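You operate a simulated robot arm through the tools that you are given. There is no shell and no other tool. Be economical: measure what you need, move in short steps, check, and stop when the job is done.

You run a simulated two-armed robot. Do the job below in one go: nothing can be reset, and whatever is moved stays where it is left.

TASK
Put one of the sprouted potatoes from the top of the rollers in the green tray. Put one of the weights from the table top behind the scale on the white sign on the top of the cupboard. Take the yellow brush and leave it on the top of the scale plate. Press the weigh button three times. Take the yellow card from the long table and put it on top of the thin white cone there. Open the green cupboard door. Any order will do. Set down upright: weight.
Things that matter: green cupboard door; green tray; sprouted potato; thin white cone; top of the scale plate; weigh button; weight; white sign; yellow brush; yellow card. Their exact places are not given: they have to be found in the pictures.

The check looks at the end state, three seconds after you hand in, the way a careful person would. Anything else that was tipped, shoved, dropped, spilled or broken makes it a failure.

THE ROBOT
Two 7-joint arms with fingered hands on one trunk, on a base that drives. Base frame: it is fixed to the floor where the robot stands at the start and does not move with it; the origin is under the middle of the robot, x ahead of it, y to its left, z up; the surface under the hand at the start is at about z = 900. Readings come in mm, rad, newtons and seconds.
The left shoulder is at the start at [30, 136, 1205], the right one opposite. Places, roughly: green cupboard door [1800, -1900, 400]; green tray (25x17x5 cm) [2100, 2300, 800]; sprouted potato (7x5x5 cm) [600, -300, 900]; thin white cone [2000, 2000, 750]; top of the scale plate [1300, 900, 1000]; weigh button [1200, 1000, 1000]; weight [1250, 500, 1000]; white sign [2000, -1750, 1000]; yellow brush (16x7x9 cm) [1500, 800, 900]; yellow card [2000, 2000, 750]. Payload 5 kg a hand.
Tool frame (each hand has its own): the origin (TCP) lies between the finger pads and is the grasp point; the fingertips stand 42 mm ahead of it; z points along the fingers, y is the line along which they close. Largest opening 208 mm; the body of the gripper starts 119 mm behind the TCP. The gripper is a hand of 4 fingers: y runs from the thumb to the fingers, the wrist lies at [0, 0, -332] in the tool frame, and closing takes about 1.5 s.
Orientation is that of the tool frame in the base frame, as [roll, pitch, yaw] about the fixed x, y, z axes, in that order (R = Rz(yaw) Ry(pitch) Rx(roll)). With the fingers straight down and closing along the base's y, the tool's x points along the base's -x, its y along +y and its z along -z.

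THE INTERFACE
- The arms move only by the tool servo_tool. It takes "left_moves", "right_moves" or both (then of equal length, played together; a hand with none holds still); each is a list of rows, each a list of 6 numbers: the shift along the base's x, y, z in mm, then the turn, a rotation vector about the base's x, y, z in rad. In form: [[dx, dy, dz, rx, ry, rz], ...]. A call has 1 to 12 rows; each row shifts and turns the commanded pose from where the row before left it. "left_fingers" and "right_fingers" are, for a hand that has rows, the gripper command, from -1 (fully open) to 1 (shut), values between in proportion, set as the call begins (left out, the last holds). A row lasts 0.2 s, in which the tool goes at most 50 mm and 0.15 rad; a call with a longer step from one row to the next is refused whole, and so is a gripper value outside its range. A pose out of reach is approached as far as the arm can. The call stops where the force on the tool passes 40 N (or 10 N more than at its start, if that is more) or the arm is blocked; 0.2 s more then pass. The fingers move at their own pace (about 72 mm/s each) and stop on an object; they squeeze with about 25 N. The grip force told is the motor's: it shows also when the fingers shut on nothing. Time passes only in rows, and 0.2 s behind the last, so rows that do not move let the fingers close. The reply holds the time, the measured pose of the TCP, the force on the tool along the base axes, the opening and the grip force, in the units named above and with some noise, with the torque about the TCP (base axes, N m) and any sound that the robot's microphone picked up, and new pictures: "pictures" is both (left out), scene, wrist or none (wrist: the cameras of the hands that moved).
- Cameras (640 x 400 px; columns grow to the right, rows downward): "scene" is now at [40.8, -5.3, 1924.8]; the picture's right is [-0.07, -1.00, 0.00], its down [-0.82, 0.06, -0.57] and it looks along [0.57, -0.04, -0.82] (base axes); focal length 283 px, centre (320, 200). "left" rides on the left gripper at [-101, 0, -145] in its tool frame; the picture's right is [0.00, -1.00, 0.00], its down [0.82, 0.00, -0.57] and it looks along [0.57, 0.00, 0.82] (tool axes); focal length 261 px, centre (320, 200). "right" rides on the right gripper at [101, 0, -145] in its tool frame; the picture's right is [0.00, 1.00, 0.00], its down [-0.82, 0.00, -0.57] and it looks along [-0.57, 0.00, 0.82] (tool axes); focal length 261 px, centre (320, 200).
- slide_trunk(by): slides the trunk up (or, below 0, down) by that many mm; the arms and the scene camera ride with it, the base frame stays. It gives what a move gives, with no picture.
- steer(legs): drives the robot by 1 to 6 legs, each [ahead, left, turn to the left] in mm, mm and rad, along the robot's own axes; the way and the turn of a leg run together, so that a leg with both is an arc; at most 1500 mm and 3.142 rad a leg. The arms and the cameras ride along, it lands a little off, and it stops where it bumps. It gives what a move gives, and a new picture of the scene camera.
- finger_targets(finger1, finger2, finger3, thumb_bend, hand): sets how far each is bent, from 0 (flat) to 1 (curled in); at 0.3 the hand is open as for a grip, at 0.7 the pads meet at the TCP. One left out holds its place. A second passes; each finger stops where it meets its share of the squeeze, and holds until it gets a number again. A gripper value or a shape takes the hand back. It gives what a move gives, with no picture; readings hold the bend of each and the force on the fingers (four entries, about 0 where the hand has none), thumb and palm.
- grasp_type(shape, hand): the hand has 4 fingers and takes this shape, open, in about a second: jaw (thumb against the fingers, like two jaws); tri (thumb and two fingers); tip (a fingertip pinch); poke (one finger out to press); point (the index stretched); flat (the hand flat); cup (the hand cupped); fist (a fist). The gripper value then closes the fingers along that shape, each until it touches; the sizes above hold for jaw. It gives what a move gives, with no picture.
- aim_head(pan, tilt): turns the head with the scene camera to pan (to the left, within 2.496 rad either way) and tilt (down, from -0.506 to 1.204), counted from straight ahead of the robot. It gives what a move gives, and a new picture of the scene camera.
- point_at(camera, pixels): for up to 12 pixels [column, row] of the newest picture of that camera ("zoom" is the newest enlarged one), the place [x, y, z] in the base frame of the surface seen there, good to about 2 mm. No time passes.
- inspect(camera, box): a new picture of the part [left, top, right, bottom] of that camera's present view, enlarged. No time passes.
- sign_off(): hands the job in; it is judged then, once.

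Keep the steps short. Do not move on a guess: measure, check each grasp and each placing, and mend mistakes. In all there are 110 turns and 260 pictures (those below and enlarged ones count). Leave the grippers open and the arms clear of the work at the hand-in unless told otherwise, and finish with a single line.

The tools are called after "Emit:" by a JSON object that holds its "api" and its "payload". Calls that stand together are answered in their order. servo_tool: Moves the arms, as the interface text tells. Its arguments: {"type":"object","properties":{"left_moves":{"type":"array"},"left_fingers":{"type":"number"},"right_moves":{"type":"array"},"right_fingers":{"type":"number"},"pictures":{"type":"string","enum":["both","scene","wrist","none"]}},"required":[]} The other tools are called the same way: slide_trunk (by) slides the trunk up or down; grasp_type (shape, hand) gives the hand a shape; finger_targets (finger1, finger2, finger3, thumb_bend, hand) moves the fingers one by one; steer (legs) drives the base; aim_head (pan, tilt) turns the head that bears the scene camera; point_at (camera, pixels) gives the place of the surface under pixels of a picture; inspect (camera, box) takes an enlarged picture of a part of a camera's view; sign_off () hands the job in.

At the start:

```text
time: 0.0
left_tool_pos: [668.9, 341.9, 1207.1]
left_ee_rot: [-3.141, -0.001, 3.141]
left_force: [0.7, 0.2, 0.2]
left_ft_torque: [-0.03, -0.02, 0.0]
left_grip_width: 207.6
left_gripper_force: 0.0
left_shape: jaw
left_bend: [0.3, 0.3, 0.3, 0.3]
left_finger forces: [0.0, 0.1, 0.0, 0.2, 0.0, 0.0]
right_tool_pos: [628.1, -174.0, 1184.2]
right_ee_rot: [-3.141, 0.0, -3.142]
right_force: [-0.8, -0.5, -0.3]
right_ft_torque: [0.0, -0.02, 0.01]
right_grip_width: 207.9
right_gripper_force: 0.1
right_shape: jaw
right_bend: [0.3, 0.3, 0.3, 0.3]
right_finger forces: [0.1, 0.0, 0.0, 0.0, 0.1, 0.0]
trunk travel left (down, up): [-225.0, 265.0]
robot x, y, heading: [0.3, -2.1, 0.002]
head pan, tilt: [-0.075, 0.963]
```

scene: 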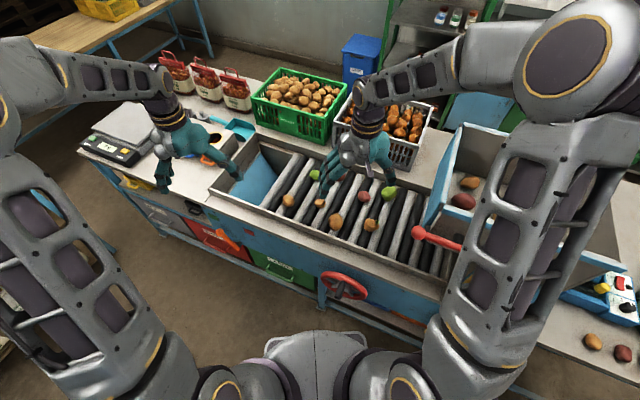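
right: 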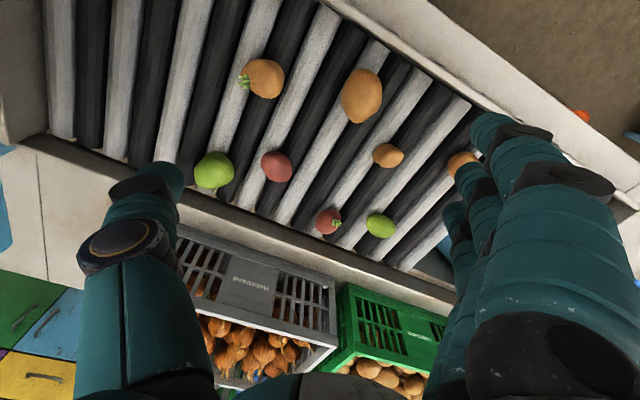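
left: 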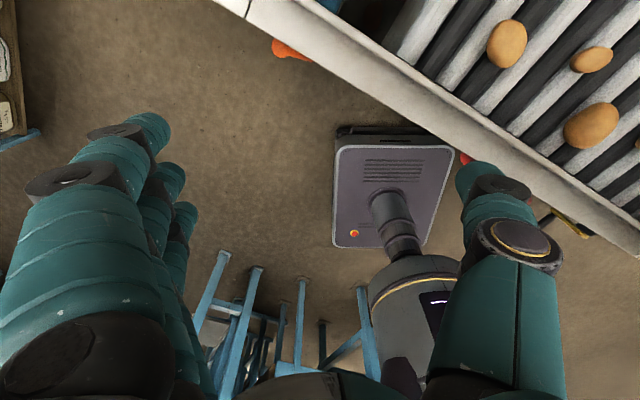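

I see the rollers in the right wrist picture: a potato at (262,78) and a red one at (328,220) seem to have sprouts. I'll enlarge that and measure, and enlarge the scene's scale area too.

Emit:
{"api": "inspect", "payload": {"camera": "right", "box": [180, 40, 500, 260]}}

Emit:
{"api": "point_at", "payload": {"camera": "right", "pixels": [[264, 78], [243, 80], [276, 166], [327, 220], [361, 96], [388, 155], [250, 130], [300, 120], [213, 170], [380, 225]]}}

Emit:
{"api": "inspect", "payload": {"camera": "scene", "box": [70, 40, 270, 180]}}

```text
1.82 times, centred on (340, 150) of right
```

zoom: 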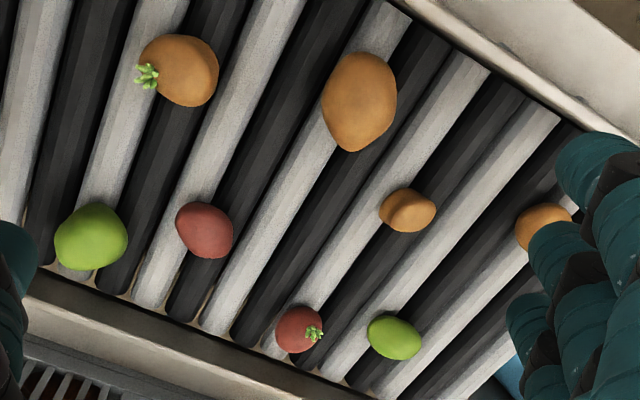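

```text
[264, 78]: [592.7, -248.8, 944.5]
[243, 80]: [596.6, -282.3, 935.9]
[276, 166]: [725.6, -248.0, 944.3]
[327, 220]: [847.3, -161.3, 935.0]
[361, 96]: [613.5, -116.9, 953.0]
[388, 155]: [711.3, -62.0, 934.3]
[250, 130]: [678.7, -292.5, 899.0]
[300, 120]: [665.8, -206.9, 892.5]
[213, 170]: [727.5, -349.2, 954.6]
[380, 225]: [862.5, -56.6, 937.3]
```

```text
2.86 times, centred on (170, 110) of scene
```

zoom: 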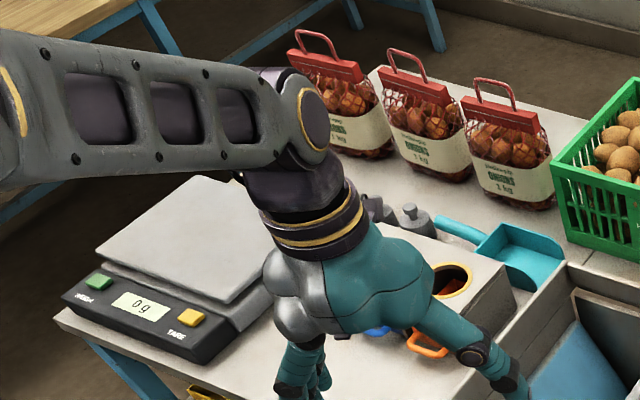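

Potato A (sprout at its -y end) sits at about [593,-249], top 944. I'll turn the right hand about 66° so that it closes along the roller axis and clear of the sprout, then hover over it.

Emit:
{"api": "servo_tool", "payload": {"right_moves": [[-5, -10, -10, 0, 0, 0.144], [-5, -10, -10, 0, 0, 0.144], [-5, -10, -10, 0, 0, 0.144], [-5, -10, -10, 0, 0, 0.144], [-5, -10, -10, 0, 0, 0.144], [-5, -10, -10, 0, 0, 0.144], [-5, -10, -10, 0, 0, 0.144], [0, -5, -14, 0, 0, 0.144]], "pictures": "both"}}

```text
time: 1.8
left_tool_pos: [671.4, 342.3, 1207.6]
left_ee_rot: [3.14, -0.002, -3.141]
left_force: [1.0, -0.3, -0.2]
left_ft_torque: [0.03, 0.07, 0.01]
left_grip_width: 207.8
left_gripper_force: 0.0
left_shape: jaw
left_bend: [0.3, 0.3, 0.3, 0.3]
left_finger forces: [0.0, 0.0, 0.1, 0.0, 0.0, 0.0]
right_tool_pos: [594.0, -250.2, 1098.2]
right_ee_rot: [3.14, -0.001, -1.989]
right_force: [0.5, -0.2, 0.5]
right_ft_torque: [0.06, 0.08, 0.03]
right_grip_width: 207.5
right_gripper_force: 0.1
right_shape: jaw
right_bend: [0.3, 0.3, 0.3, 0.3]
right_finger forces: [0.1, 0.0, 0.0, 0.0, 0.0, 0.0]
trunk travel left (down, up): [-225.0, 265.0]
robot x, y, heading: [0.4, -1.9, -0.002]
head pan, tilt: [-0.075, 0.963]
```

scene: 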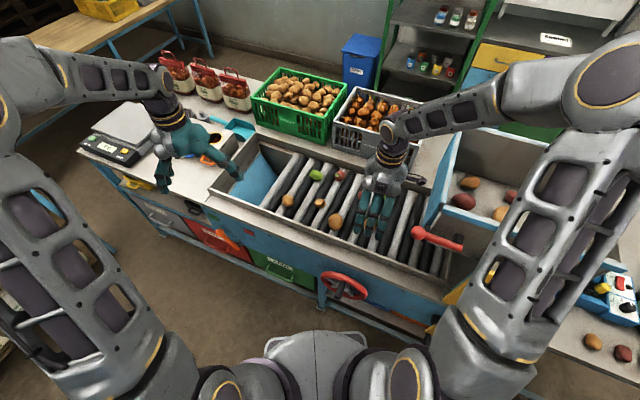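
right: 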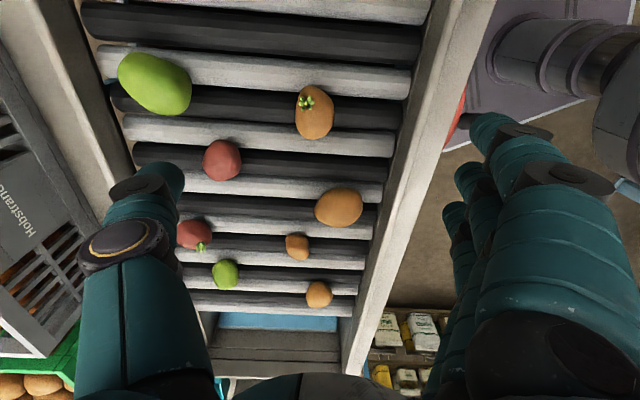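

Rollers are aligned with the closing line. The near rim (picture col ~430) is close; I'll measure it and the potato.

Emit:
{"api": "point_at", "payload": {"camera": "right", "pixels": [[314, 115], [306, 100], [330, 112], [298, 118], [410, 110], [425, 110], [450, 110], [350, 105], [260, 105]]}}

```text
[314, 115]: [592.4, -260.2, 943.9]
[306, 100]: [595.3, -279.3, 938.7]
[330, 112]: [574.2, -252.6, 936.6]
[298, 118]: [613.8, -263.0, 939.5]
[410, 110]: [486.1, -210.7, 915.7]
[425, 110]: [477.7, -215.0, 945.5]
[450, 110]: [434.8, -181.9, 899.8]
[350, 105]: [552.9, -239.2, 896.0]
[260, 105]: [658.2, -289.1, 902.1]
```

Rim top is ~946 and ~120 mm off along the closing line. I'll narrow the hand to ~120 mm and descend to TCP z≈946.

Emit:
{"api": "servo_tool", "payload": {"right_moves": [[0, 0, 0, 0, 0, 0], [0, 0, 0, 0, 0, 0], [0, -1, 0, 0, 0, 0], [0, -1, -30, 0, 0, 0], [0, 0, -40, 0, 0, 0], [0, 0, -40, 0, 0, 0], [0, 0, -20, 0, 0, 0], [0, 0, -15, 0, 0, 0], [0, 0, -7, 0, 0, 0]], "right_fingers": -0.15, "pictures": "both"}}

```text
time: 3.8
left_tool_pos: [669.4, 343.1, 1207.6]
left_ee_rot: [3.14, -0.001, 3.141]
left_force: [-0.3, -0.8, -0.2]
left_ft_torque: [0.01, -0.01, -0.01]
left_grip_width: 207.8
left_gripper_force: 0.1
left_shape: jaw
left_bend: [0.3, 0.3, 0.3, 0.3]
left_finger forces: [0.0, 0.0, 0.0, 0.1, 0.1, 0.0]
right_tool_pos: [592.4, -251.0, 947.0]
right_ee_rot: [3.142, 0.001, -1.989]
right_force: [-0.4, 0.8, 0.9]
right_ft_torque: [0.01, 0.0, -0.02]
right_grip_width: 120.4
right_gripper_force: 0.1
right_shape: jaw
right_bend: [0.72, 0.72, 0.72, 0.7]
right_finger forces: [0.0, 0.1, 0.0, 0.0, 0.0, 0.0]
trunk travel left (down, up): [-225.0, 265.0]
robot x, y, heading: [-2.5, 3.2, 0.001]
head pan, tilt: [-0.075, 0.963]
```

scene: 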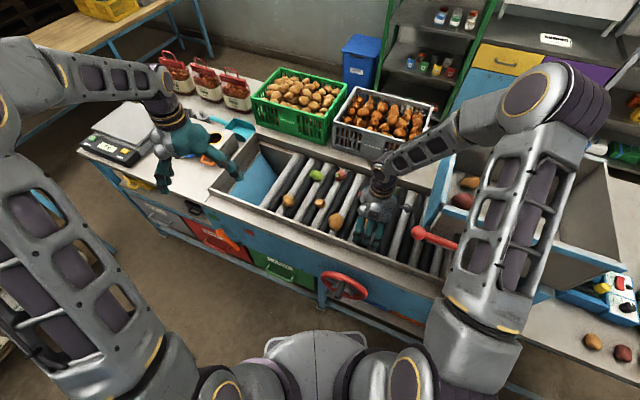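
right: 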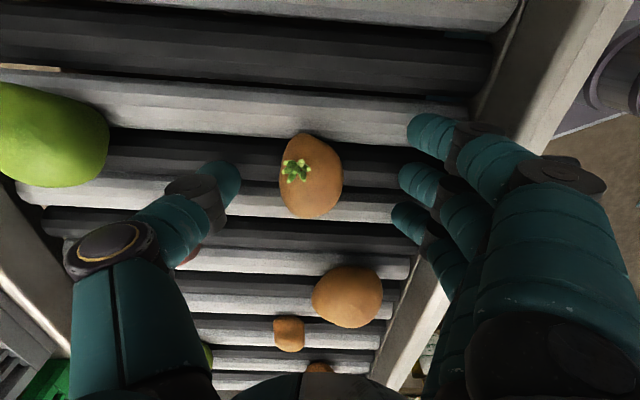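

Potato lies between the thumb and fingers. Closing.

Emit:
{"api": "servo_tool", "payload": {"right_moves": [[0, 0, -4, 0, 0, 0], [0, 0, 0, 0, 0, 0], [0, 0, 0, 0, 0, 0], [0, 0, 0, 0, 0, 0], [0, 0, 0, 0, 0, 0], [0, 0, 0, 0, 0, 0], [0, 0, 20, 0, 0, 0], [0, 0, 40, 0, 0, 0], [0, 0, 40, 0, 0, 0], [0, 0, 40, 0, 0, 0]], "right_fingers": 1, "pictures": "wrist"}}

Emit:
{"api": "aim_head", "payload": {"pan": 1.0, "tilt": 0.5}}

Emit:
{"api": "aim_head", "payload": {"pan": -0.9, "tilt": 0.5}}

Emit:
{"api": "aim_head", "payload": {"pan": 0.1, "tilt": 0.4}}

```text
time: 6.0
left_tool_pos: [669.5, 342.8, 1209.0]
left_ee_rot: [3.141, -0.002, 3.141]
left_force: [-0.7, -0.4, 0.1]
left_ft_torque: [-0.05, -0.11, -0.02]
left_grip_width: 207.8
left_gripper_force: 0.1
left_shape: jaw
left_bend: [0.3, 0.3, 0.3, 0.3]
left_finger forces: [0.0, 0.0, 0.1, 0.0, 0.0, 0.0]
right_tool_pos: [591.8, -251.3, 1084.1]
right_ee_rot: [3.14, 0.001, -1.99]
right_force: [-0.5, 0.0, -1.8]
right_ft_torque: [-0.07, -0.14, -0.01]
right_grip_width: 30.7
right_gripper_force: 25.6
right_shape: jaw
right_bend: [0.74, 0.72, 0.75, 0.71]
right_finger forces: [4.4, 15.9, 0.7, 0.0, 19.0, 0.0]
trunk travel left (down, up): [-225.0, 265.0]
robot x, y, heading: [2.3, 0.5, 0.002]
head pan, tilt: [-0.075, 0.963]
```

right: 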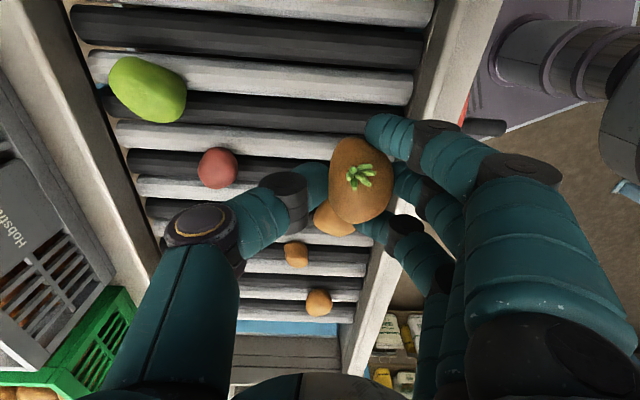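

```text
time: 7.3
left_tool_pos: [669.1, 341.3, 1209.5]
left_ee_rot: [-3.141, 0.001, -3.141]
left_force: [-0.1, 0.4, -0.1]
left_ft_torque: [-0.01, -0.02, 0.0]
left_grip_width: 207.7
left_gripper_force: 0.1
left_shape: jaw
left_bend: [0.3, 0.3, 0.3, 0.3]
left_finger forces: [0.1, 0.0, 0.0, 0.0, 0.0, 0.1]
right_tool_pos: [592.8, -251.6, 1084.2]
right_ee_rot: [3.141, -0.002, -1.99]
right_force: [0.2, 1.0, -0.9]
right_ft_torque: [0.02, -0.04, -0.02]
right_grip_width: 30.5
right_gripper_force: 24.7
right_shape: jaw
right_bend: [0.74, 0.72, 0.75, 0.71]
right_finger forces: [4.3, 16.0, 0.6, 0.0, 19.0, 0.0]
trunk travel left (down, up): [-225.0, 265.0]
robot x, y, heading: [0.8, -1.4, 0.004]
head pan, tilt: [1.0, 0.499]
```

scene: 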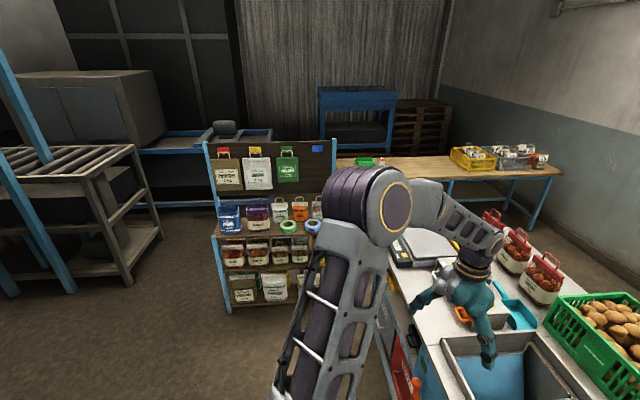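

```text
time: 9.2
left_tool_pos: [669.9, 342.0, 1208.5]
left_ee_rot: [-3.141, 0.0, 3.14]
left_force: [0.7, 0.5, 0.6]
left_ft_torque: [-0.01, 0.03, 0.0]
left_grip_width: 207.8
left_gripper_force: 0.1
left_shape: jaw
left_bend: [0.3, 0.3, 0.3, 0.3]
left_finger forces: [0.0, 0.0, 0.1, 0.0, 0.1, 0.0]
right_tool_pos: [594.6, -252.1, 1083.1]
right_ee_rot: [-3.141, 0.0, -1.99]
right_force: [-0.6, 0.9, -1.4]
right_ft_torque: [-0.02, -0.02, -0.01]
right_grip_width: 30.7
right_gripper_force: 25.1
right_shape: jaw
right_bend: [0.74, 0.72, 0.75, 0.71]
right_finger forces: [4.3, 15.9, 0.7, 0.0, 19.1, 0.0]
trunk travel left (down, up): [-225.0, 265.0]
robot x, y, heading: [-1.5, 3.4, 0.002]
head pan, tilt: [-0.901, 0.499]
```

scene: 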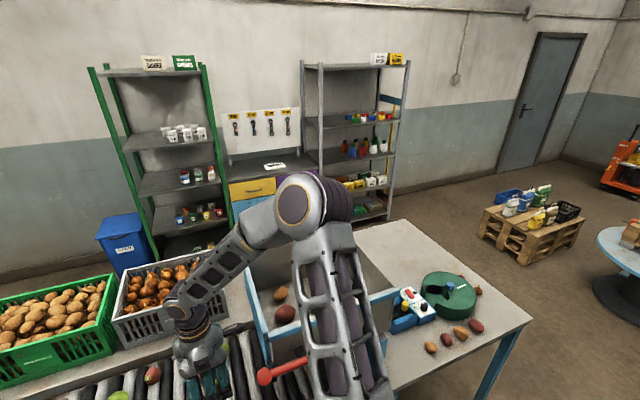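

```text
time: 10.5
left_tool_pos: [668.9, 340.3, 1208.6]
left_ee_rot: [-3.14, 0.0, 3.141]
left_force: [-0.6, -0.2, 0.1]
left_ft_torque: [-0.01, 0.01, 0.0]
left_grip_width: 207.7
left_gripper_force: 0.1
left_shape: jaw
left_bend: [0.3, 0.3, 0.3, 0.3]
left_finger forces: [0.1, 0.1, 0.0, 0.0, 0.1, 0.0]
right_tool_pos: [593.9, -252.2, 1083.2]
right_ee_rot: [3.14, 0.0, -1.99]
right_force: [0.6, 0.5, -1.6]
right_ft_torque: [-0.01, 0.0, -0.01]
right_grip_width: 30.6
right_gripper_force: 24.5
right_shape: jaw
right_bend: [0.74, 0.72, 0.75, 0.71]
right_finger forces: [4.3, 15.9, 0.6, 0.0, 19.0, 0.0]
trunk travel left (down, up): [-225.0, 265.0]
robot x, y, heading: [-1.5, 4.8, 0.0]
head pan, tilt: [0.099, 0.4]
```

scene: 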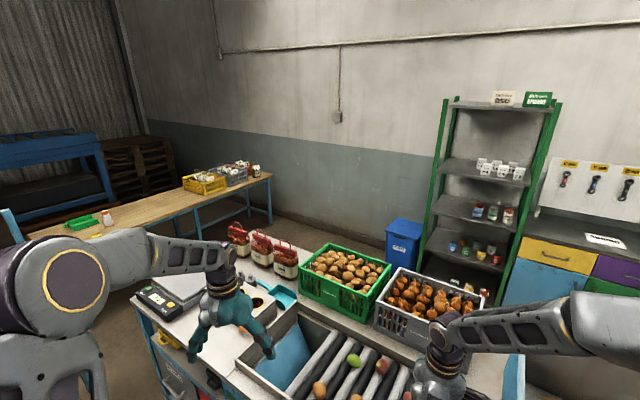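

Potato is held and lifted (width 31, 25 N). Now mapping: I'll measure table, scale, long table and cupboard points in this view and enlarge parts.

Emit:
{"api": "point_at", "payload": {"camera": "scene", "pixels": [[160, 300], [190, 285], [150, 290], [170, 312], [605, 240], [590, 225], [620, 285], [560, 255], [80, 223], [107, 216], [270, 178], [405, 240]]}}

Emit:
{"api": "inspect", "payload": {"camera": "scene", "box": [0, 140, 280, 340]}}

Emit:
{"api": "inspect", "payload": {"camera": "scene", "box": [500, 150, 640, 300]}}

```text
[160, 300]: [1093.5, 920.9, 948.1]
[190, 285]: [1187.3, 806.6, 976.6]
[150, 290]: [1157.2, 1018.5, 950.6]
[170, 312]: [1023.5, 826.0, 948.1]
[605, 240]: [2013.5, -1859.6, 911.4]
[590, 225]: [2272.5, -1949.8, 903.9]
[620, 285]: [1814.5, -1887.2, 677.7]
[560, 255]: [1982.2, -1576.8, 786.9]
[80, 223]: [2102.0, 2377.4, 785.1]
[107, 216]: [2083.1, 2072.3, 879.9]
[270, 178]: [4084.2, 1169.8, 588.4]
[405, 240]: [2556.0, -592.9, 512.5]
```

```text
2.00 times, centred on (140, 240) of scene
```

zoom: 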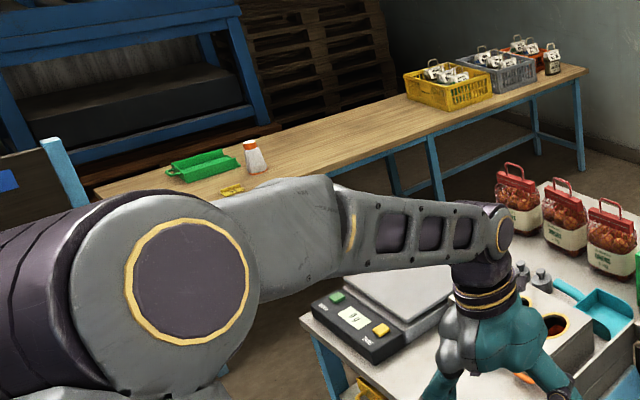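

```text
2.67 times, centred on (570, 225) of scene
```

zoom: 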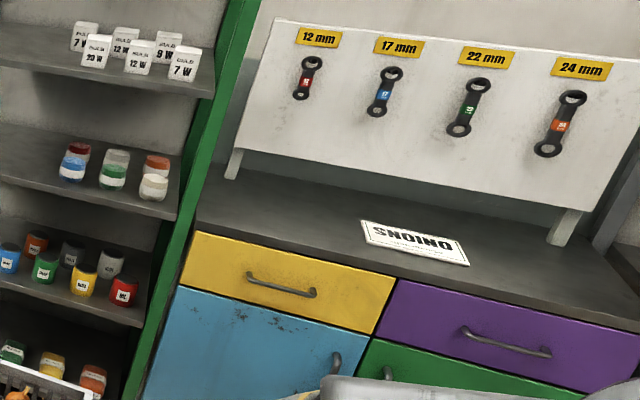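

Measuring the base front (left wrist picture), roller-table near edge, long table and cupboard edges.

Emit:
{"api": "point_at", "payload": {"camera": "left", "pixels": [[395, 148], [340, 150], [450, 150], [390, 130], [335, 240], [250, 20]]}}

Emit:
{"api": "point_at", "payload": {"camera": "scene", "pixels": [[136, 298], [165, 345], [40, 238], [160, 232], [273, 175], [180, 190], [524, 237], [638, 260], [530, 300], [600, 235], [625, 245], [594, 241]]}}

Emit:
{"api": "point_at", "payload": {"camera": "zoom", "pixels": [[388, 372], [336, 360], [372, 345], [198, 232], [400, 276], [360, 222], [372, 246], [467, 264], [457, 241], [550, 395], [415, 242]]}}

```text
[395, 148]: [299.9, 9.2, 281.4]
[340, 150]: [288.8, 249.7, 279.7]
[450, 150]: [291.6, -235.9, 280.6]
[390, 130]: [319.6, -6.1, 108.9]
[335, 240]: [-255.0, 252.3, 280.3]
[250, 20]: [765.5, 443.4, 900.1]
```

```text
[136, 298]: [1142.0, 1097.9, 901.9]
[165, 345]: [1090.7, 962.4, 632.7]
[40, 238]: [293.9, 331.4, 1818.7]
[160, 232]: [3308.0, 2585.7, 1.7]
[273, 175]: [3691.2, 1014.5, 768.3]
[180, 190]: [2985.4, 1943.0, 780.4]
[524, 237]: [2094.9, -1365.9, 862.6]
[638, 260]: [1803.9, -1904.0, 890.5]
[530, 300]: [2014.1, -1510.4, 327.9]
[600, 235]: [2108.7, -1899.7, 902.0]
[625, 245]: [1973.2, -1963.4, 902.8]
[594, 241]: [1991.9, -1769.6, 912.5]
```

```text
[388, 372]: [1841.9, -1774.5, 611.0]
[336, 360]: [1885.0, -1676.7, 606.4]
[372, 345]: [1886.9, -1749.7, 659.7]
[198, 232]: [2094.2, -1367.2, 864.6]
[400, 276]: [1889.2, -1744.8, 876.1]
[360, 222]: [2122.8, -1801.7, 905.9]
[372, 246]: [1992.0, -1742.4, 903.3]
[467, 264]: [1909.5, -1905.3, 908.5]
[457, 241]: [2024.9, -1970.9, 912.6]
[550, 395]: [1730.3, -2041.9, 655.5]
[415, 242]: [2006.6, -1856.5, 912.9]
```

Table frame worked out: the table edge runs along (0.48,0.88), heading -0.5 faces it. I'll drive along the edge to the scale and then turn to face the table; the hands pass at z>1040, above the scale (977).

Emit:
{"api": "steer", "payload": {"legs": [[551, 1010, 0], [0, 0, -0.5]]}}

Emit:
{"api": "aim_head", "payload": {"pan": 0.1, "tilt": 0.8}}

```text
time: 17.7
left_tool_pos: [1304.7, 984.8, 1208.8]
left_ee_rot: [3.141, -0.001, 2.65]
left_force: [-0.5, -0.3, 0.2]
left_ft_torque: [0.05, -0.03, -0.02]
left_grip_width: 207.8
left_gripper_force: 0.1
left_shape: jaw
left_bend: [0.3, 0.3, 0.3, 0.3]
left_finger forces: [0.0, 0.0, 0.0, 0.0, 0.0, 0.0]
right_tool_pos: [957.9, 497.2, 1084.3]
right_ee_rot: [3.141, 0.0, -2.482]
right_force: [-0.2, -0.6, -0.4]
right_ft_torque: [0.04, -0.03, 0.0]
right_grip_width: 30.5
right_gripper_force: 25.2
right_shape: jaw
right_bend: [0.74, 0.72, 0.75, 0.71]
right_finger forces: [4.3, 15.6, 0.7, 0.0, 18.5, 0.0]
trunk travel left (down, up): [-225.0, 265.0]
robot x, y, heading: [554.6, 999.1, -0.494]
head pan, tilt: [0.099, 0.4]
```

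scene: 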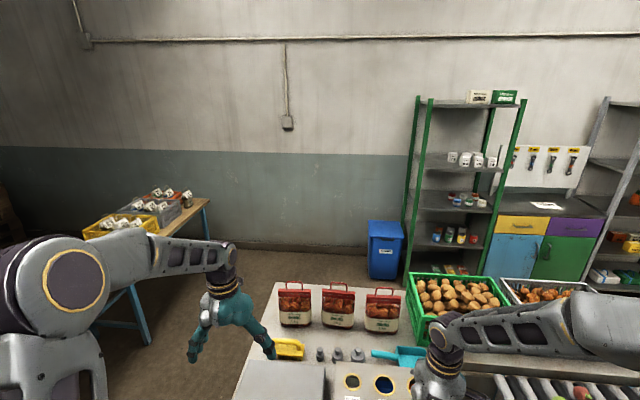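

```text
time: 18.6
left_tool_pos: [1304.5, 986.8, 1207.3]
left_ee_rot: [-3.141, -0.001, 2.649]
left_force: [0.1, -0.3, 0.5]
left_ft_torque: [0.02, 0.0, 0.0]
left_grip_width: 208.0
left_gripper_force: 0.1
left_shape: jaw
left_bend: [0.3, 0.3, 0.3, 0.3]
left_finger forces: [0.0, 0.0, 0.0, 0.0, 0.0, 0.0]
right_tool_pos: [956.4, 497.8, 1083.9]
right_ee_rot: [3.142, 0.0, -2.482]
right_force: [0.4, 0.3, -0.8]
right_ft_torque: [-0.02, -0.02, 0.0]
right_grip_width: 30.7
right_gripper_force: 25.0
right_shape: jaw
right_bend: [0.74, 0.72, 0.75, 0.71]
right_finger forces: [4.2, 15.6, 0.6, 0.0, 18.7, 0.1]
trunk travel left (down, up): [-225.0, 265.0]
robot x, y, heading: [551.0, 999.9, -0.492]
head pan, tilt: [0.099, 0.799]
```

scene: 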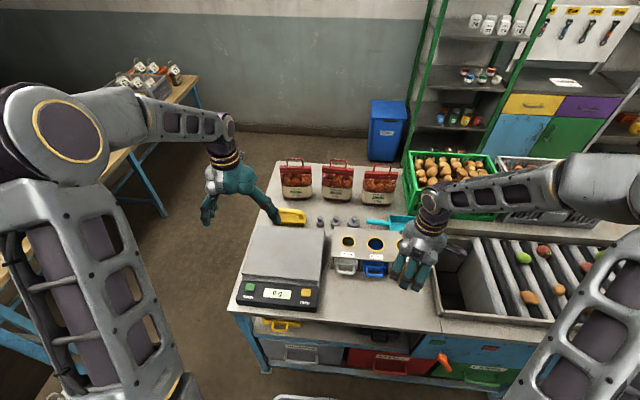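

The yellow brush is at (292,216), weights at (320-352,222). Enlarging and measuring.

Emit:
{"api": "inspect", "payload": {"camera": "scene", "box": [225, 150, 385, 315]}}

Emit:
{"api": "inspect", "payload": {"camera": "left", "box": [0, 0, 640, 400]}}

Emit:
{"api": "point_at", "payload": {"camera": "scene", "pixels": [[282, 212], [293, 211], [303, 213], [292, 218], [298, 221], [322, 221], [336, 219], [352, 219], [250, 286], [306, 292], [283, 250], [320, 230]]}}

```text
2.42 times, centred on (305, 232) of scene
```

zoom: 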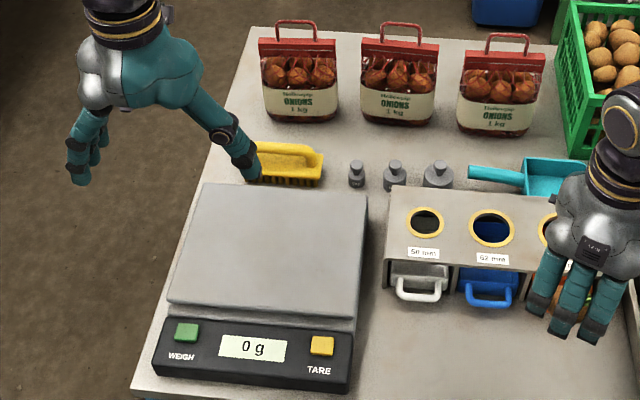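

```text
1.00 times, centred on (320, 200) of left (not enlarged: the box is as wide or as high as the picture)
```

zoom: 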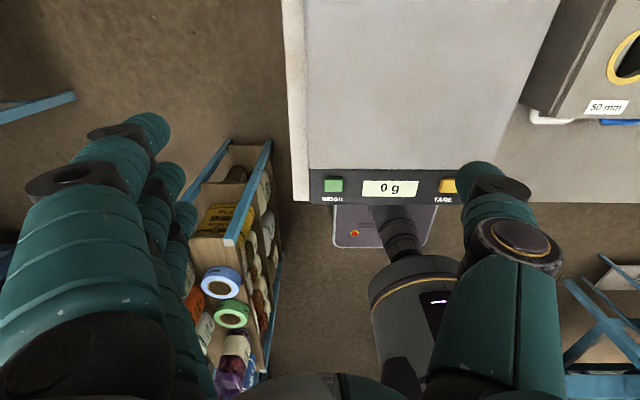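

```text
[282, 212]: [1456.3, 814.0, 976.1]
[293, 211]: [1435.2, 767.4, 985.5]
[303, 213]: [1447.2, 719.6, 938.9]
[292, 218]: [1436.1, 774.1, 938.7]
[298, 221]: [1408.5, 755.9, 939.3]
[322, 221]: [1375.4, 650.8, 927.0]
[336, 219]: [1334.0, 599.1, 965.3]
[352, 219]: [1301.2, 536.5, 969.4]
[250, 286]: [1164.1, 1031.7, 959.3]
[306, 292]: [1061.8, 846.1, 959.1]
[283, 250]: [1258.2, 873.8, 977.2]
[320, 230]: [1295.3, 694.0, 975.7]
```

Brush centre is near [1440,770], ~890 mm ahead. I'll drive 80 mm closer, and turn the left hand 90° (thumb towards me) while moving it near the brush, staying high.

Emit:
{"api": "steer", "payload": {"legs": [[80, 0, -0.006]]}}

Emit:
{"api": "servo_tool", "payload": {"left_moves": [[5, -12, 0, 0, 0, -0.143], [5, -12, 0, 0, 0, -0.143], [5, -12, 0, 0, 0, -0.143], [5, -12, 0, 0, 0, -0.143], [5, -12, 0, 0, 0, -0.143], [5, -12, 0, 0, 0, -0.143], [5, -12, 0, 0, 0, -0.143], [5, -12, 0, 0, 0, -0.143], [5, -12, 0, 0, 0, -0.143], [5, -12, 0, 0, 0, -0.143], [5, -12, 0, 0, 0, -0.143]], "pictures": "both"}}

```text
time: 19.6
left_tool_pos: [1376.8, 943.2, 1206.0]
left_ee_rot: [-3.14, -0.001, 2.644]
left_force: [1.3, -0.7, -0.7]
left_ft_torque: [0.1, 0.18, -0.01]
left_grip_width: 207.9
left_gripper_force: 0.1
left_shape: jaw
left_bend: [0.3, 0.3, 0.3, 0.3]
left_finger forces: [0.1, 0.1, 0.1, 0.0, 0.1, 0.0]
right_tool_pos: [1025.8, 457.4, 1083.1]
right_ee_rot: [3.139, 0.0, -2.486]
right_force: [0.9, 0.2, -1.4]
right_ft_torque: [0.05, 0.14, -0.02]
right_grip_width: 30.7
right_gripper_force: 24.5
right_shape: jaw
right_bend: [0.74, 0.72, 0.75, 0.71]
right_finger forces: [4.2, 15.6, 0.7, 0.1, 18.9, 0.0]
trunk travel left (down, up): [-225.0, 265.0]
robot x, y, heading: [622.6, 965.7, -0.496]
head pan, tilt: [0.099, 0.799]
```

scene: 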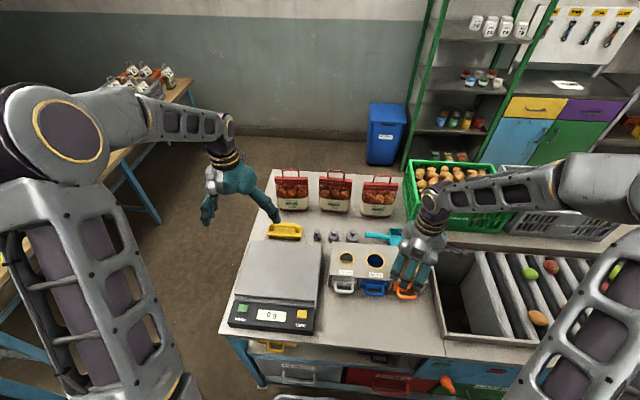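

```text
time: 22.0
left_tool_pos: [1430.0, 810.8, 1207.7]
left_ee_rot: [-3.139, 0.002, 1.071]
left_force: [-0.1, 0.1, 0.2]
left_ft_torque: [0.06, -0.02, 0.0]
left_grip_width: 207.9
left_gripper_force: 0.0
left_shape: jaw
left_bend: [0.3, 0.3, 0.3, 0.3]
left_finger forces: [0.0, 0.0, 0.1, 0.1, 0.1, 0.1]
right_tool_pos: [1024.2, 458.0, 1082.5]
right_ee_rot: [3.139, -0.001, -2.486]
right_force: [0.0, -0.7, -0.7]
right_ft_torque: [0.03, -0.01, 0.0]
right_grip_width: 30.6
right_gripper_force: 25.1
right_shape: jaw
right_bend: [0.74, 0.72, 0.75, 0.71]
right_finger forces: [4.1, 15.7, 0.7, 0.0, 18.8, 0.1]
trunk travel left (down, up): [-225.0, 265.0]
robot x, y, heading: [620.7, 964.2, -0.498]
head pan, tilt: [0.099, 0.799]
```

scene: 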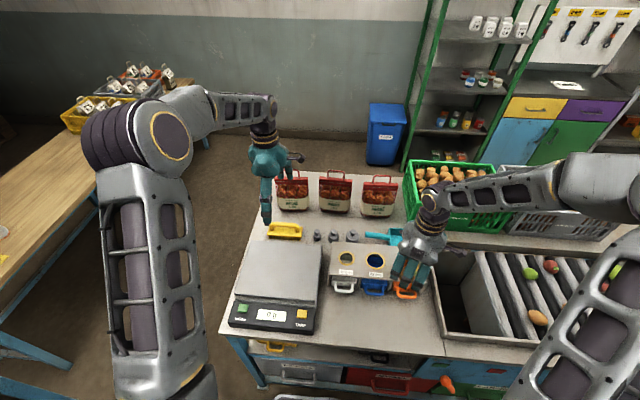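
left: 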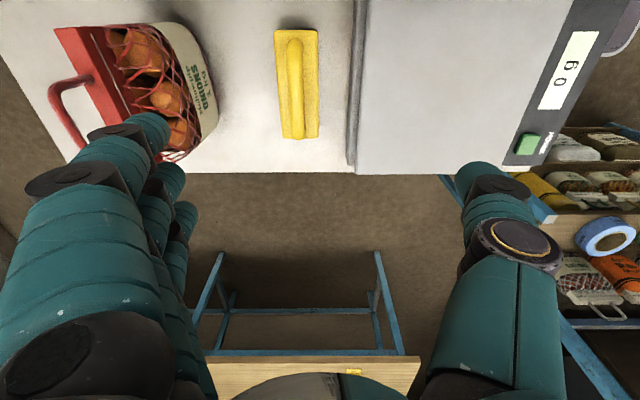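

The brush is clear in the wrist view: handle bar along (294,40–135), base (275–318, 30–138). Measuring it and the bag beside it.

Emit:
{"api": "point_at", "payload": {"camera": "left", "pixels": [[294, 60], [294, 85], [294, 110], [294, 130], [280, 85], [312, 85], [297, 33], [300, 136], [355, 85], [345, 85], [205, 100], [215, 110]]}}

Emit:
{"api": "inspect", "payload": {"camera": "left", "box": [230, 10, 390, 160]}}

Emit:
{"api": "inspect", "payload": {"camera": "scene", "box": [240, 170, 400, 260]}}

```text
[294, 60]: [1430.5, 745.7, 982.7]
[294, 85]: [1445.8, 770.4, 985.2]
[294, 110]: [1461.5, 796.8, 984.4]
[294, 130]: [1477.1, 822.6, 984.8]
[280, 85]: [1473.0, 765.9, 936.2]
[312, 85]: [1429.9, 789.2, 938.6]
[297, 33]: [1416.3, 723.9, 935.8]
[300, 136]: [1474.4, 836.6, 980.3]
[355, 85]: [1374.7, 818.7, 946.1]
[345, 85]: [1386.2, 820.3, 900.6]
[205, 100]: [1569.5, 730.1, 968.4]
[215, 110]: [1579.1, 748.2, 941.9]
```

```text
2.67 times, centred on (310, 85) of left
```

zoom: 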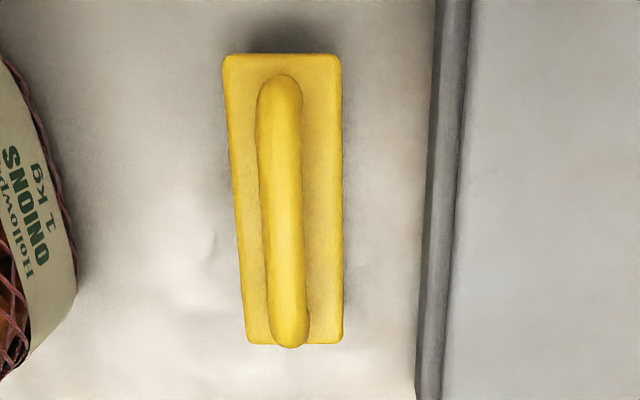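

```text
4.00 times, centred on (320, 215) of scene
```

zoom: 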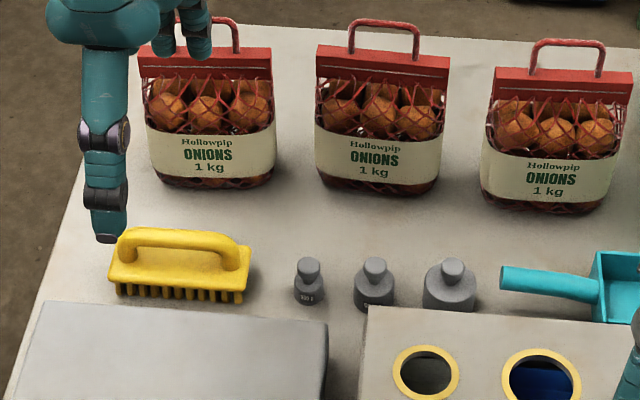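

Handle bar centre [1449,775], top 985, base block top ~937. Pre-closing to ~64 mm and descending to z 990 over it.

Emit:
{"api": "servo_tool", "payload": {"left_moves": [[5, -9, 0, 0, 0, -0.04], [5, -9, 0, 0, 0, 0], [5, -9, 0, 0, 0, 0], [4, -9, 0, 0, 0, 0], [0, 0, 0, 0, 0, 0], [0, 0, -40, 0, 0, 0], [0, 0, -40, 0, 0, 0], [0, 0, -40, 0, 0, 0], [0, 0, -40, 0, 0, 0], [0, 0, -30, 0, 0, 0], [0, 0, -20, 0, 0, 0]], "left_fingers": 0.38, "pictures": "both"}}

```text
time: 24.4
left_tool_pos: [1449.4, 775.5, 998.2]
left_ee_rot: [3.141, 0.0, 1.031]
left_force: [0.3, -0.4, 0.6]
left_ft_torque: [-0.01, 0.08, -0.03]
left_grip_width: 65.0
left_gripper_force: 0.0
left_shape: jaw
left_bend: [0.73, 0.73, 0.73, 0.7]
left_finger forces: [0.0, 0.0, 0.0, 0.1, 0.1, 0.1]
right_tool_pos: [1024.9, 457.5, 1082.3]
right_ee_rot: [3.14, -0.002, -2.487]
right_force: [0.2, -0.2, -0.2]
right_ft_torque: [0.01, 0.02, 0.02]
right_grip_width: 30.7
right_gripper_force: 25.0
right_shape: jaw
right_bend: [0.74, 0.72, 0.75, 0.71]
right_finger forces: [4.2, 15.7, 0.7, 0.0, 18.9, 0.1]
trunk travel left (down, up): [-225.0, 265.0]
robot x, y, heading: [623.3, 964.4, -0.496]
head pan, tilt: [0.099, 0.799]
```

scene: 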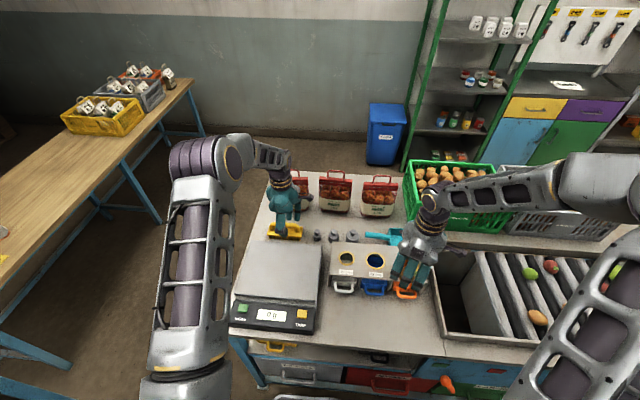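
left: 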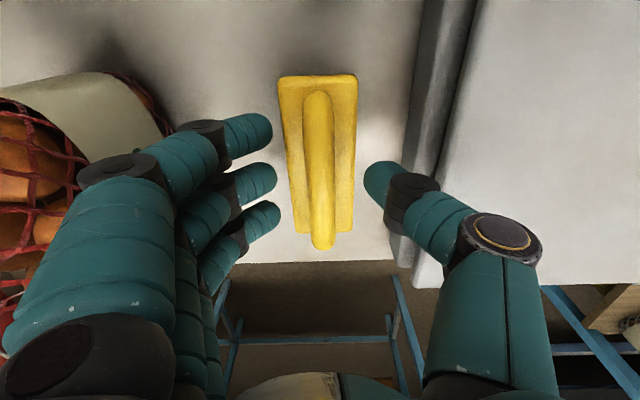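

Handle is between thumb and fingers. Down 13 mm, close, lift a little.

Emit:
{"api": "servo_tool", "payload": {"left_moves": [[0, 0, -13, 0, 0, 0], [0, 0, 0, 0, 0, 0], [0, 0, 0, 0, 0, 0], [0, 0, 0, 0, 0, 0], [0, 0, 0, 0, 0, 0], [0, 0, 0, 0, 0, 0], [0, 0, 25, 0, 0, 0], [0, 0, 40, 0, 0, 0], [0, 0, 40, 0, 0, 0], [0, 0, 40, 0, 0, 0]], "left_fingers": 1, "pictures": "both"}}

```text
time: 26.6
left_tool_pos: [1446.3, 774.6, 1130.6]
left_ee_rot: [-3.141, 0.0, 1.032]
left_force: [-1.0, 0.0, -1.7]
left_ft_torque: [0.03, -0.12, 0.01]
left_grip_width: 4.5
left_gripper_force: 24.6
left_shape: jaw
left_bend: [0.71, 0.7, 0.7, 0.71]
left_finger forces: [6.4, 6.4, 6.3, 0.1, 23.8, 0.0]
right_tool_pos: [1023.8, 457.6, 1083.9]
right_ee_rot: [3.141, 0.002, -2.486]
right_force: [-0.5, 0.5, -0.5]
right_ft_torque: [-0.03, -0.12, 0.0]
right_grip_width: 30.8
right_gripper_force: 24.5
right_shape: jaw
right_bend: [0.74, 0.72, 0.75, 0.71]
right_finger forces: [4.2, 15.7, 0.7, 0.0, 18.7, 0.0]
trunk travel left (down, up): [-225.0, 265.0]
robot x, y, heading: [622.1, 963.8, -0.499]
head pan, tilt: [0.099, 0.799]
```

scene: 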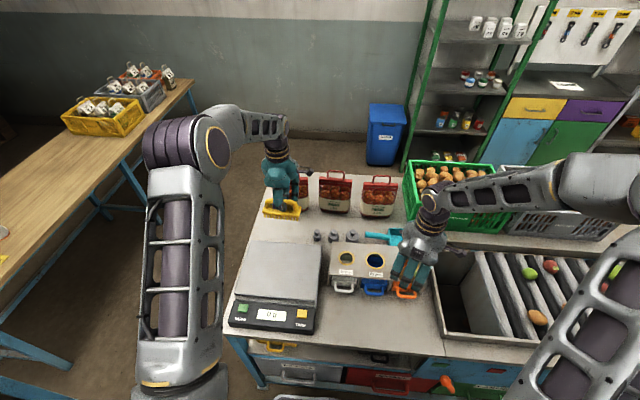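
left: 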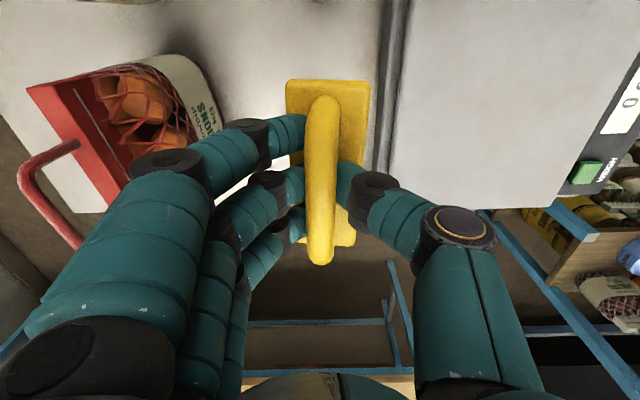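

Brush held. Measuring the plate corners in the scene picture.

Emit:
{"api": "point_at", "payload": {"camera": "scene", "pixels": [[251, 244], [318, 248], [312, 296], [238, 292], [280, 270], [242, 308], [302, 314]]}}

```text
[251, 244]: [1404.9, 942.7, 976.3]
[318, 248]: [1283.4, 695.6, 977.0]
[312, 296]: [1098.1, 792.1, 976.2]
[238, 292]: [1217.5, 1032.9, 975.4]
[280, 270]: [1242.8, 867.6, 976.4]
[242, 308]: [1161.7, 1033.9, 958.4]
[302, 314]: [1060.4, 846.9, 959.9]
```

Plate centre [1250,866,977]. Carrying the brush there at z 1130, then lowering to 1067.

Emit:
{"api": "servo_tool", "payload": {"left_moves": [[-33, 15, 0, 0, 0, 0], [-33, 15, 0, 0, 0, 0], [-33, 15, 0, 0, 0, 0], [-33, 15, 0, 0, 0, 0], [-33, 15, 0, 0, 0, 0], [-31, 16, 0, 0, 0, 0], [0, 0, -30, 0, 0, 0], [0, 0, -25, 0, 0, 0], [0, 0, -8, 0, 0, 0], [0, 0, 0, 0, 0, 0]], "left_fingers": 1, "pictures": "both"}}

```text
time: 28.8
left_tool_pos: [1253.3, 866.3, 1065.9]
left_ee_rot: [-3.14, 0.001, 1.031]
left_force: [-0.1, -0.5, -1.1]
left_ft_torque: [-0.02, 0.0, 0.0]
left_grip_width: 4.5
left_gripper_force: 25.4
left_shape: jaw
left_bend: [0.71, 0.7, 0.7, 0.71]
left_finger forces: [6.4, 6.6, 6.4, 0.0, 24.2, 0.0]
right_tool_pos: [1023.4, 457.8, 1083.2]
right_ee_rot: [3.14, 0.001, -2.486]
right_force: [0.4, 0.2, -0.4]
right_ft_torque: [-0.05, -0.04, -0.04]
right_grip_width: 30.8
right_gripper_force: 24.6
right_shape: jaw
right_bend: [0.74, 0.72, 0.75, 0.71]
right_finger forces: [4.2, 15.7, 0.8, 0.0, 18.7, 0.0]
trunk travel left (down, up): [-225.0, 265.0]
robot x, y, heading: [621.5, 964.0, -0.492]
head pan, tilt: [0.099, 0.799]
```

scene: 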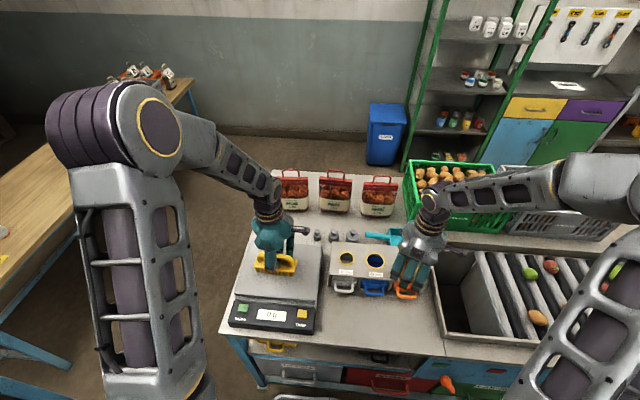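
left: 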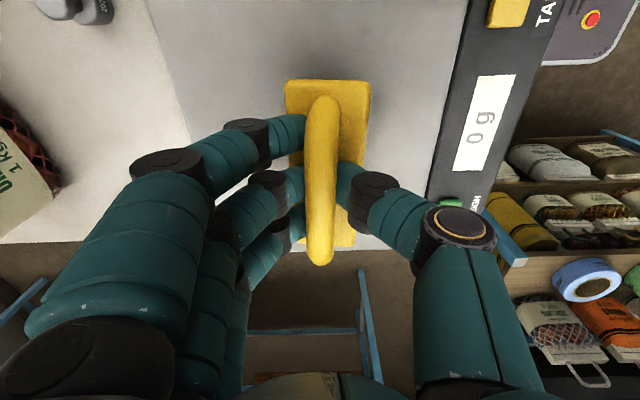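

Scale still reads 0 g; lowering the last few mm until contact.

Emit:
{"api": "servo_tool", "payload": {"left_moves": [[0, 0, -2, 0, 0, 0], [0, 0, -2, 0, 0, 0], [0, 0, -1, 0, 0, 0], [0, 0, 0, 0, 0, 0]], "left_fingers": 1, "pictures": "wrist"}}

```text
time: 29.8
left_tool_pos: [1252.8, 867.8, 1063.0]
left_ee_rot: [3.139, 0.0, 1.032]
left_force: [0.5, -0.3, -1.4]
left_ft_torque: [0.0, -0.02, 0.03]
left_grip_width: 4.6
left_gripper_force: 24.9
left_shape: jaw
left_bend: [0.71, 0.7, 0.7, 0.71]
left_finger forces: [6.5, 6.7, 6.3, 0.0, 24.3, 0.0]
right_tool_pos: [1024.2, 456.0, 1083.8]
right_ee_rot: [3.141, 0.0, -2.487]
right_force: [0.5, 0.7, -0.8]
right_ft_torque: [-0.08, -0.01, 0.01]
right_grip_width: 30.5
right_gripper_force: 25.3
right_shape: jaw
right_bend: [0.74, 0.72, 0.75, 0.71]
right_finger forces: [4.2, 15.6, 0.8, 0.0, 18.7, 0.0]
trunk travel left (down, up): [-225.0, 265.0]
robot x, y, heading: [623.5, 959.8, -0.497]
head pan, tilt: [0.099, 0.799]
```

left: 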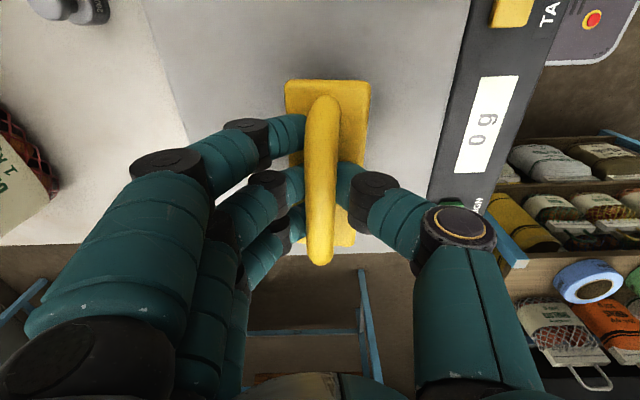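

Still 0 g and no upward force; a few more 1 mm steps.

Emit:
{"api": "servo_tool", "payload": {"left_moves": [[0, 0, -1.5, 0, 0, 0], [0, 0, -1.5, 0, 0, 0], [0, 0, -1, 0, 0, 0], [0, 0, 0, 0, 0, 0]], "left_fingers": 1, "pictures": "wrist"}}

```text
time: 30.8
left_tool_pos: [1252.4, 866.3, 1058.0]
left_ee_rot: [-3.142, 0.001, 1.031]
left_force: [0.2, 0.4, 0.3]
left_ft_torque: [-0.11, 0.01, 0.02]
left_grip_width: 4.4
left_gripper_force: 25.1
left_shape: jaw
left_bend: [0.71, 0.7, 0.7, 0.71]
left_finger forces: [6.5, 6.3, 6.4, 0.0, 24.8, 0.0]
right_tool_pos: [1023.2, 457.7, 1082.2]
right_ee_rot: [-3.139, 0.0, -2.487]
right_force: [-0.4, 0.2, -0.9]
right_ft_torque: [-0.02, -0.01, 0.01]
right_grip_width: 30.7
right_gripper_force: 25.2
right_shape: jaw
right_bend: [0.74, 0.72, 0.75, 0.71]
right_finger forces: [4.2, 15.7, 0.8, 0.0, 18.7, 0.0]
trunk travel left (down, up): [-225.0, 265.0]
robot x, y, heading: [624.7, 959.8, -0.499]
head pan, tilt: [0.099, 0.799]
```

left: 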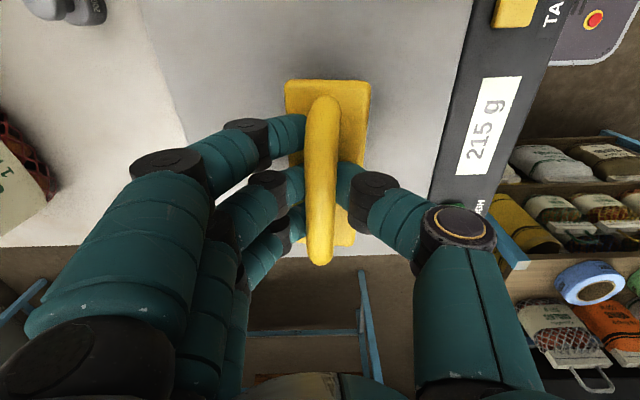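

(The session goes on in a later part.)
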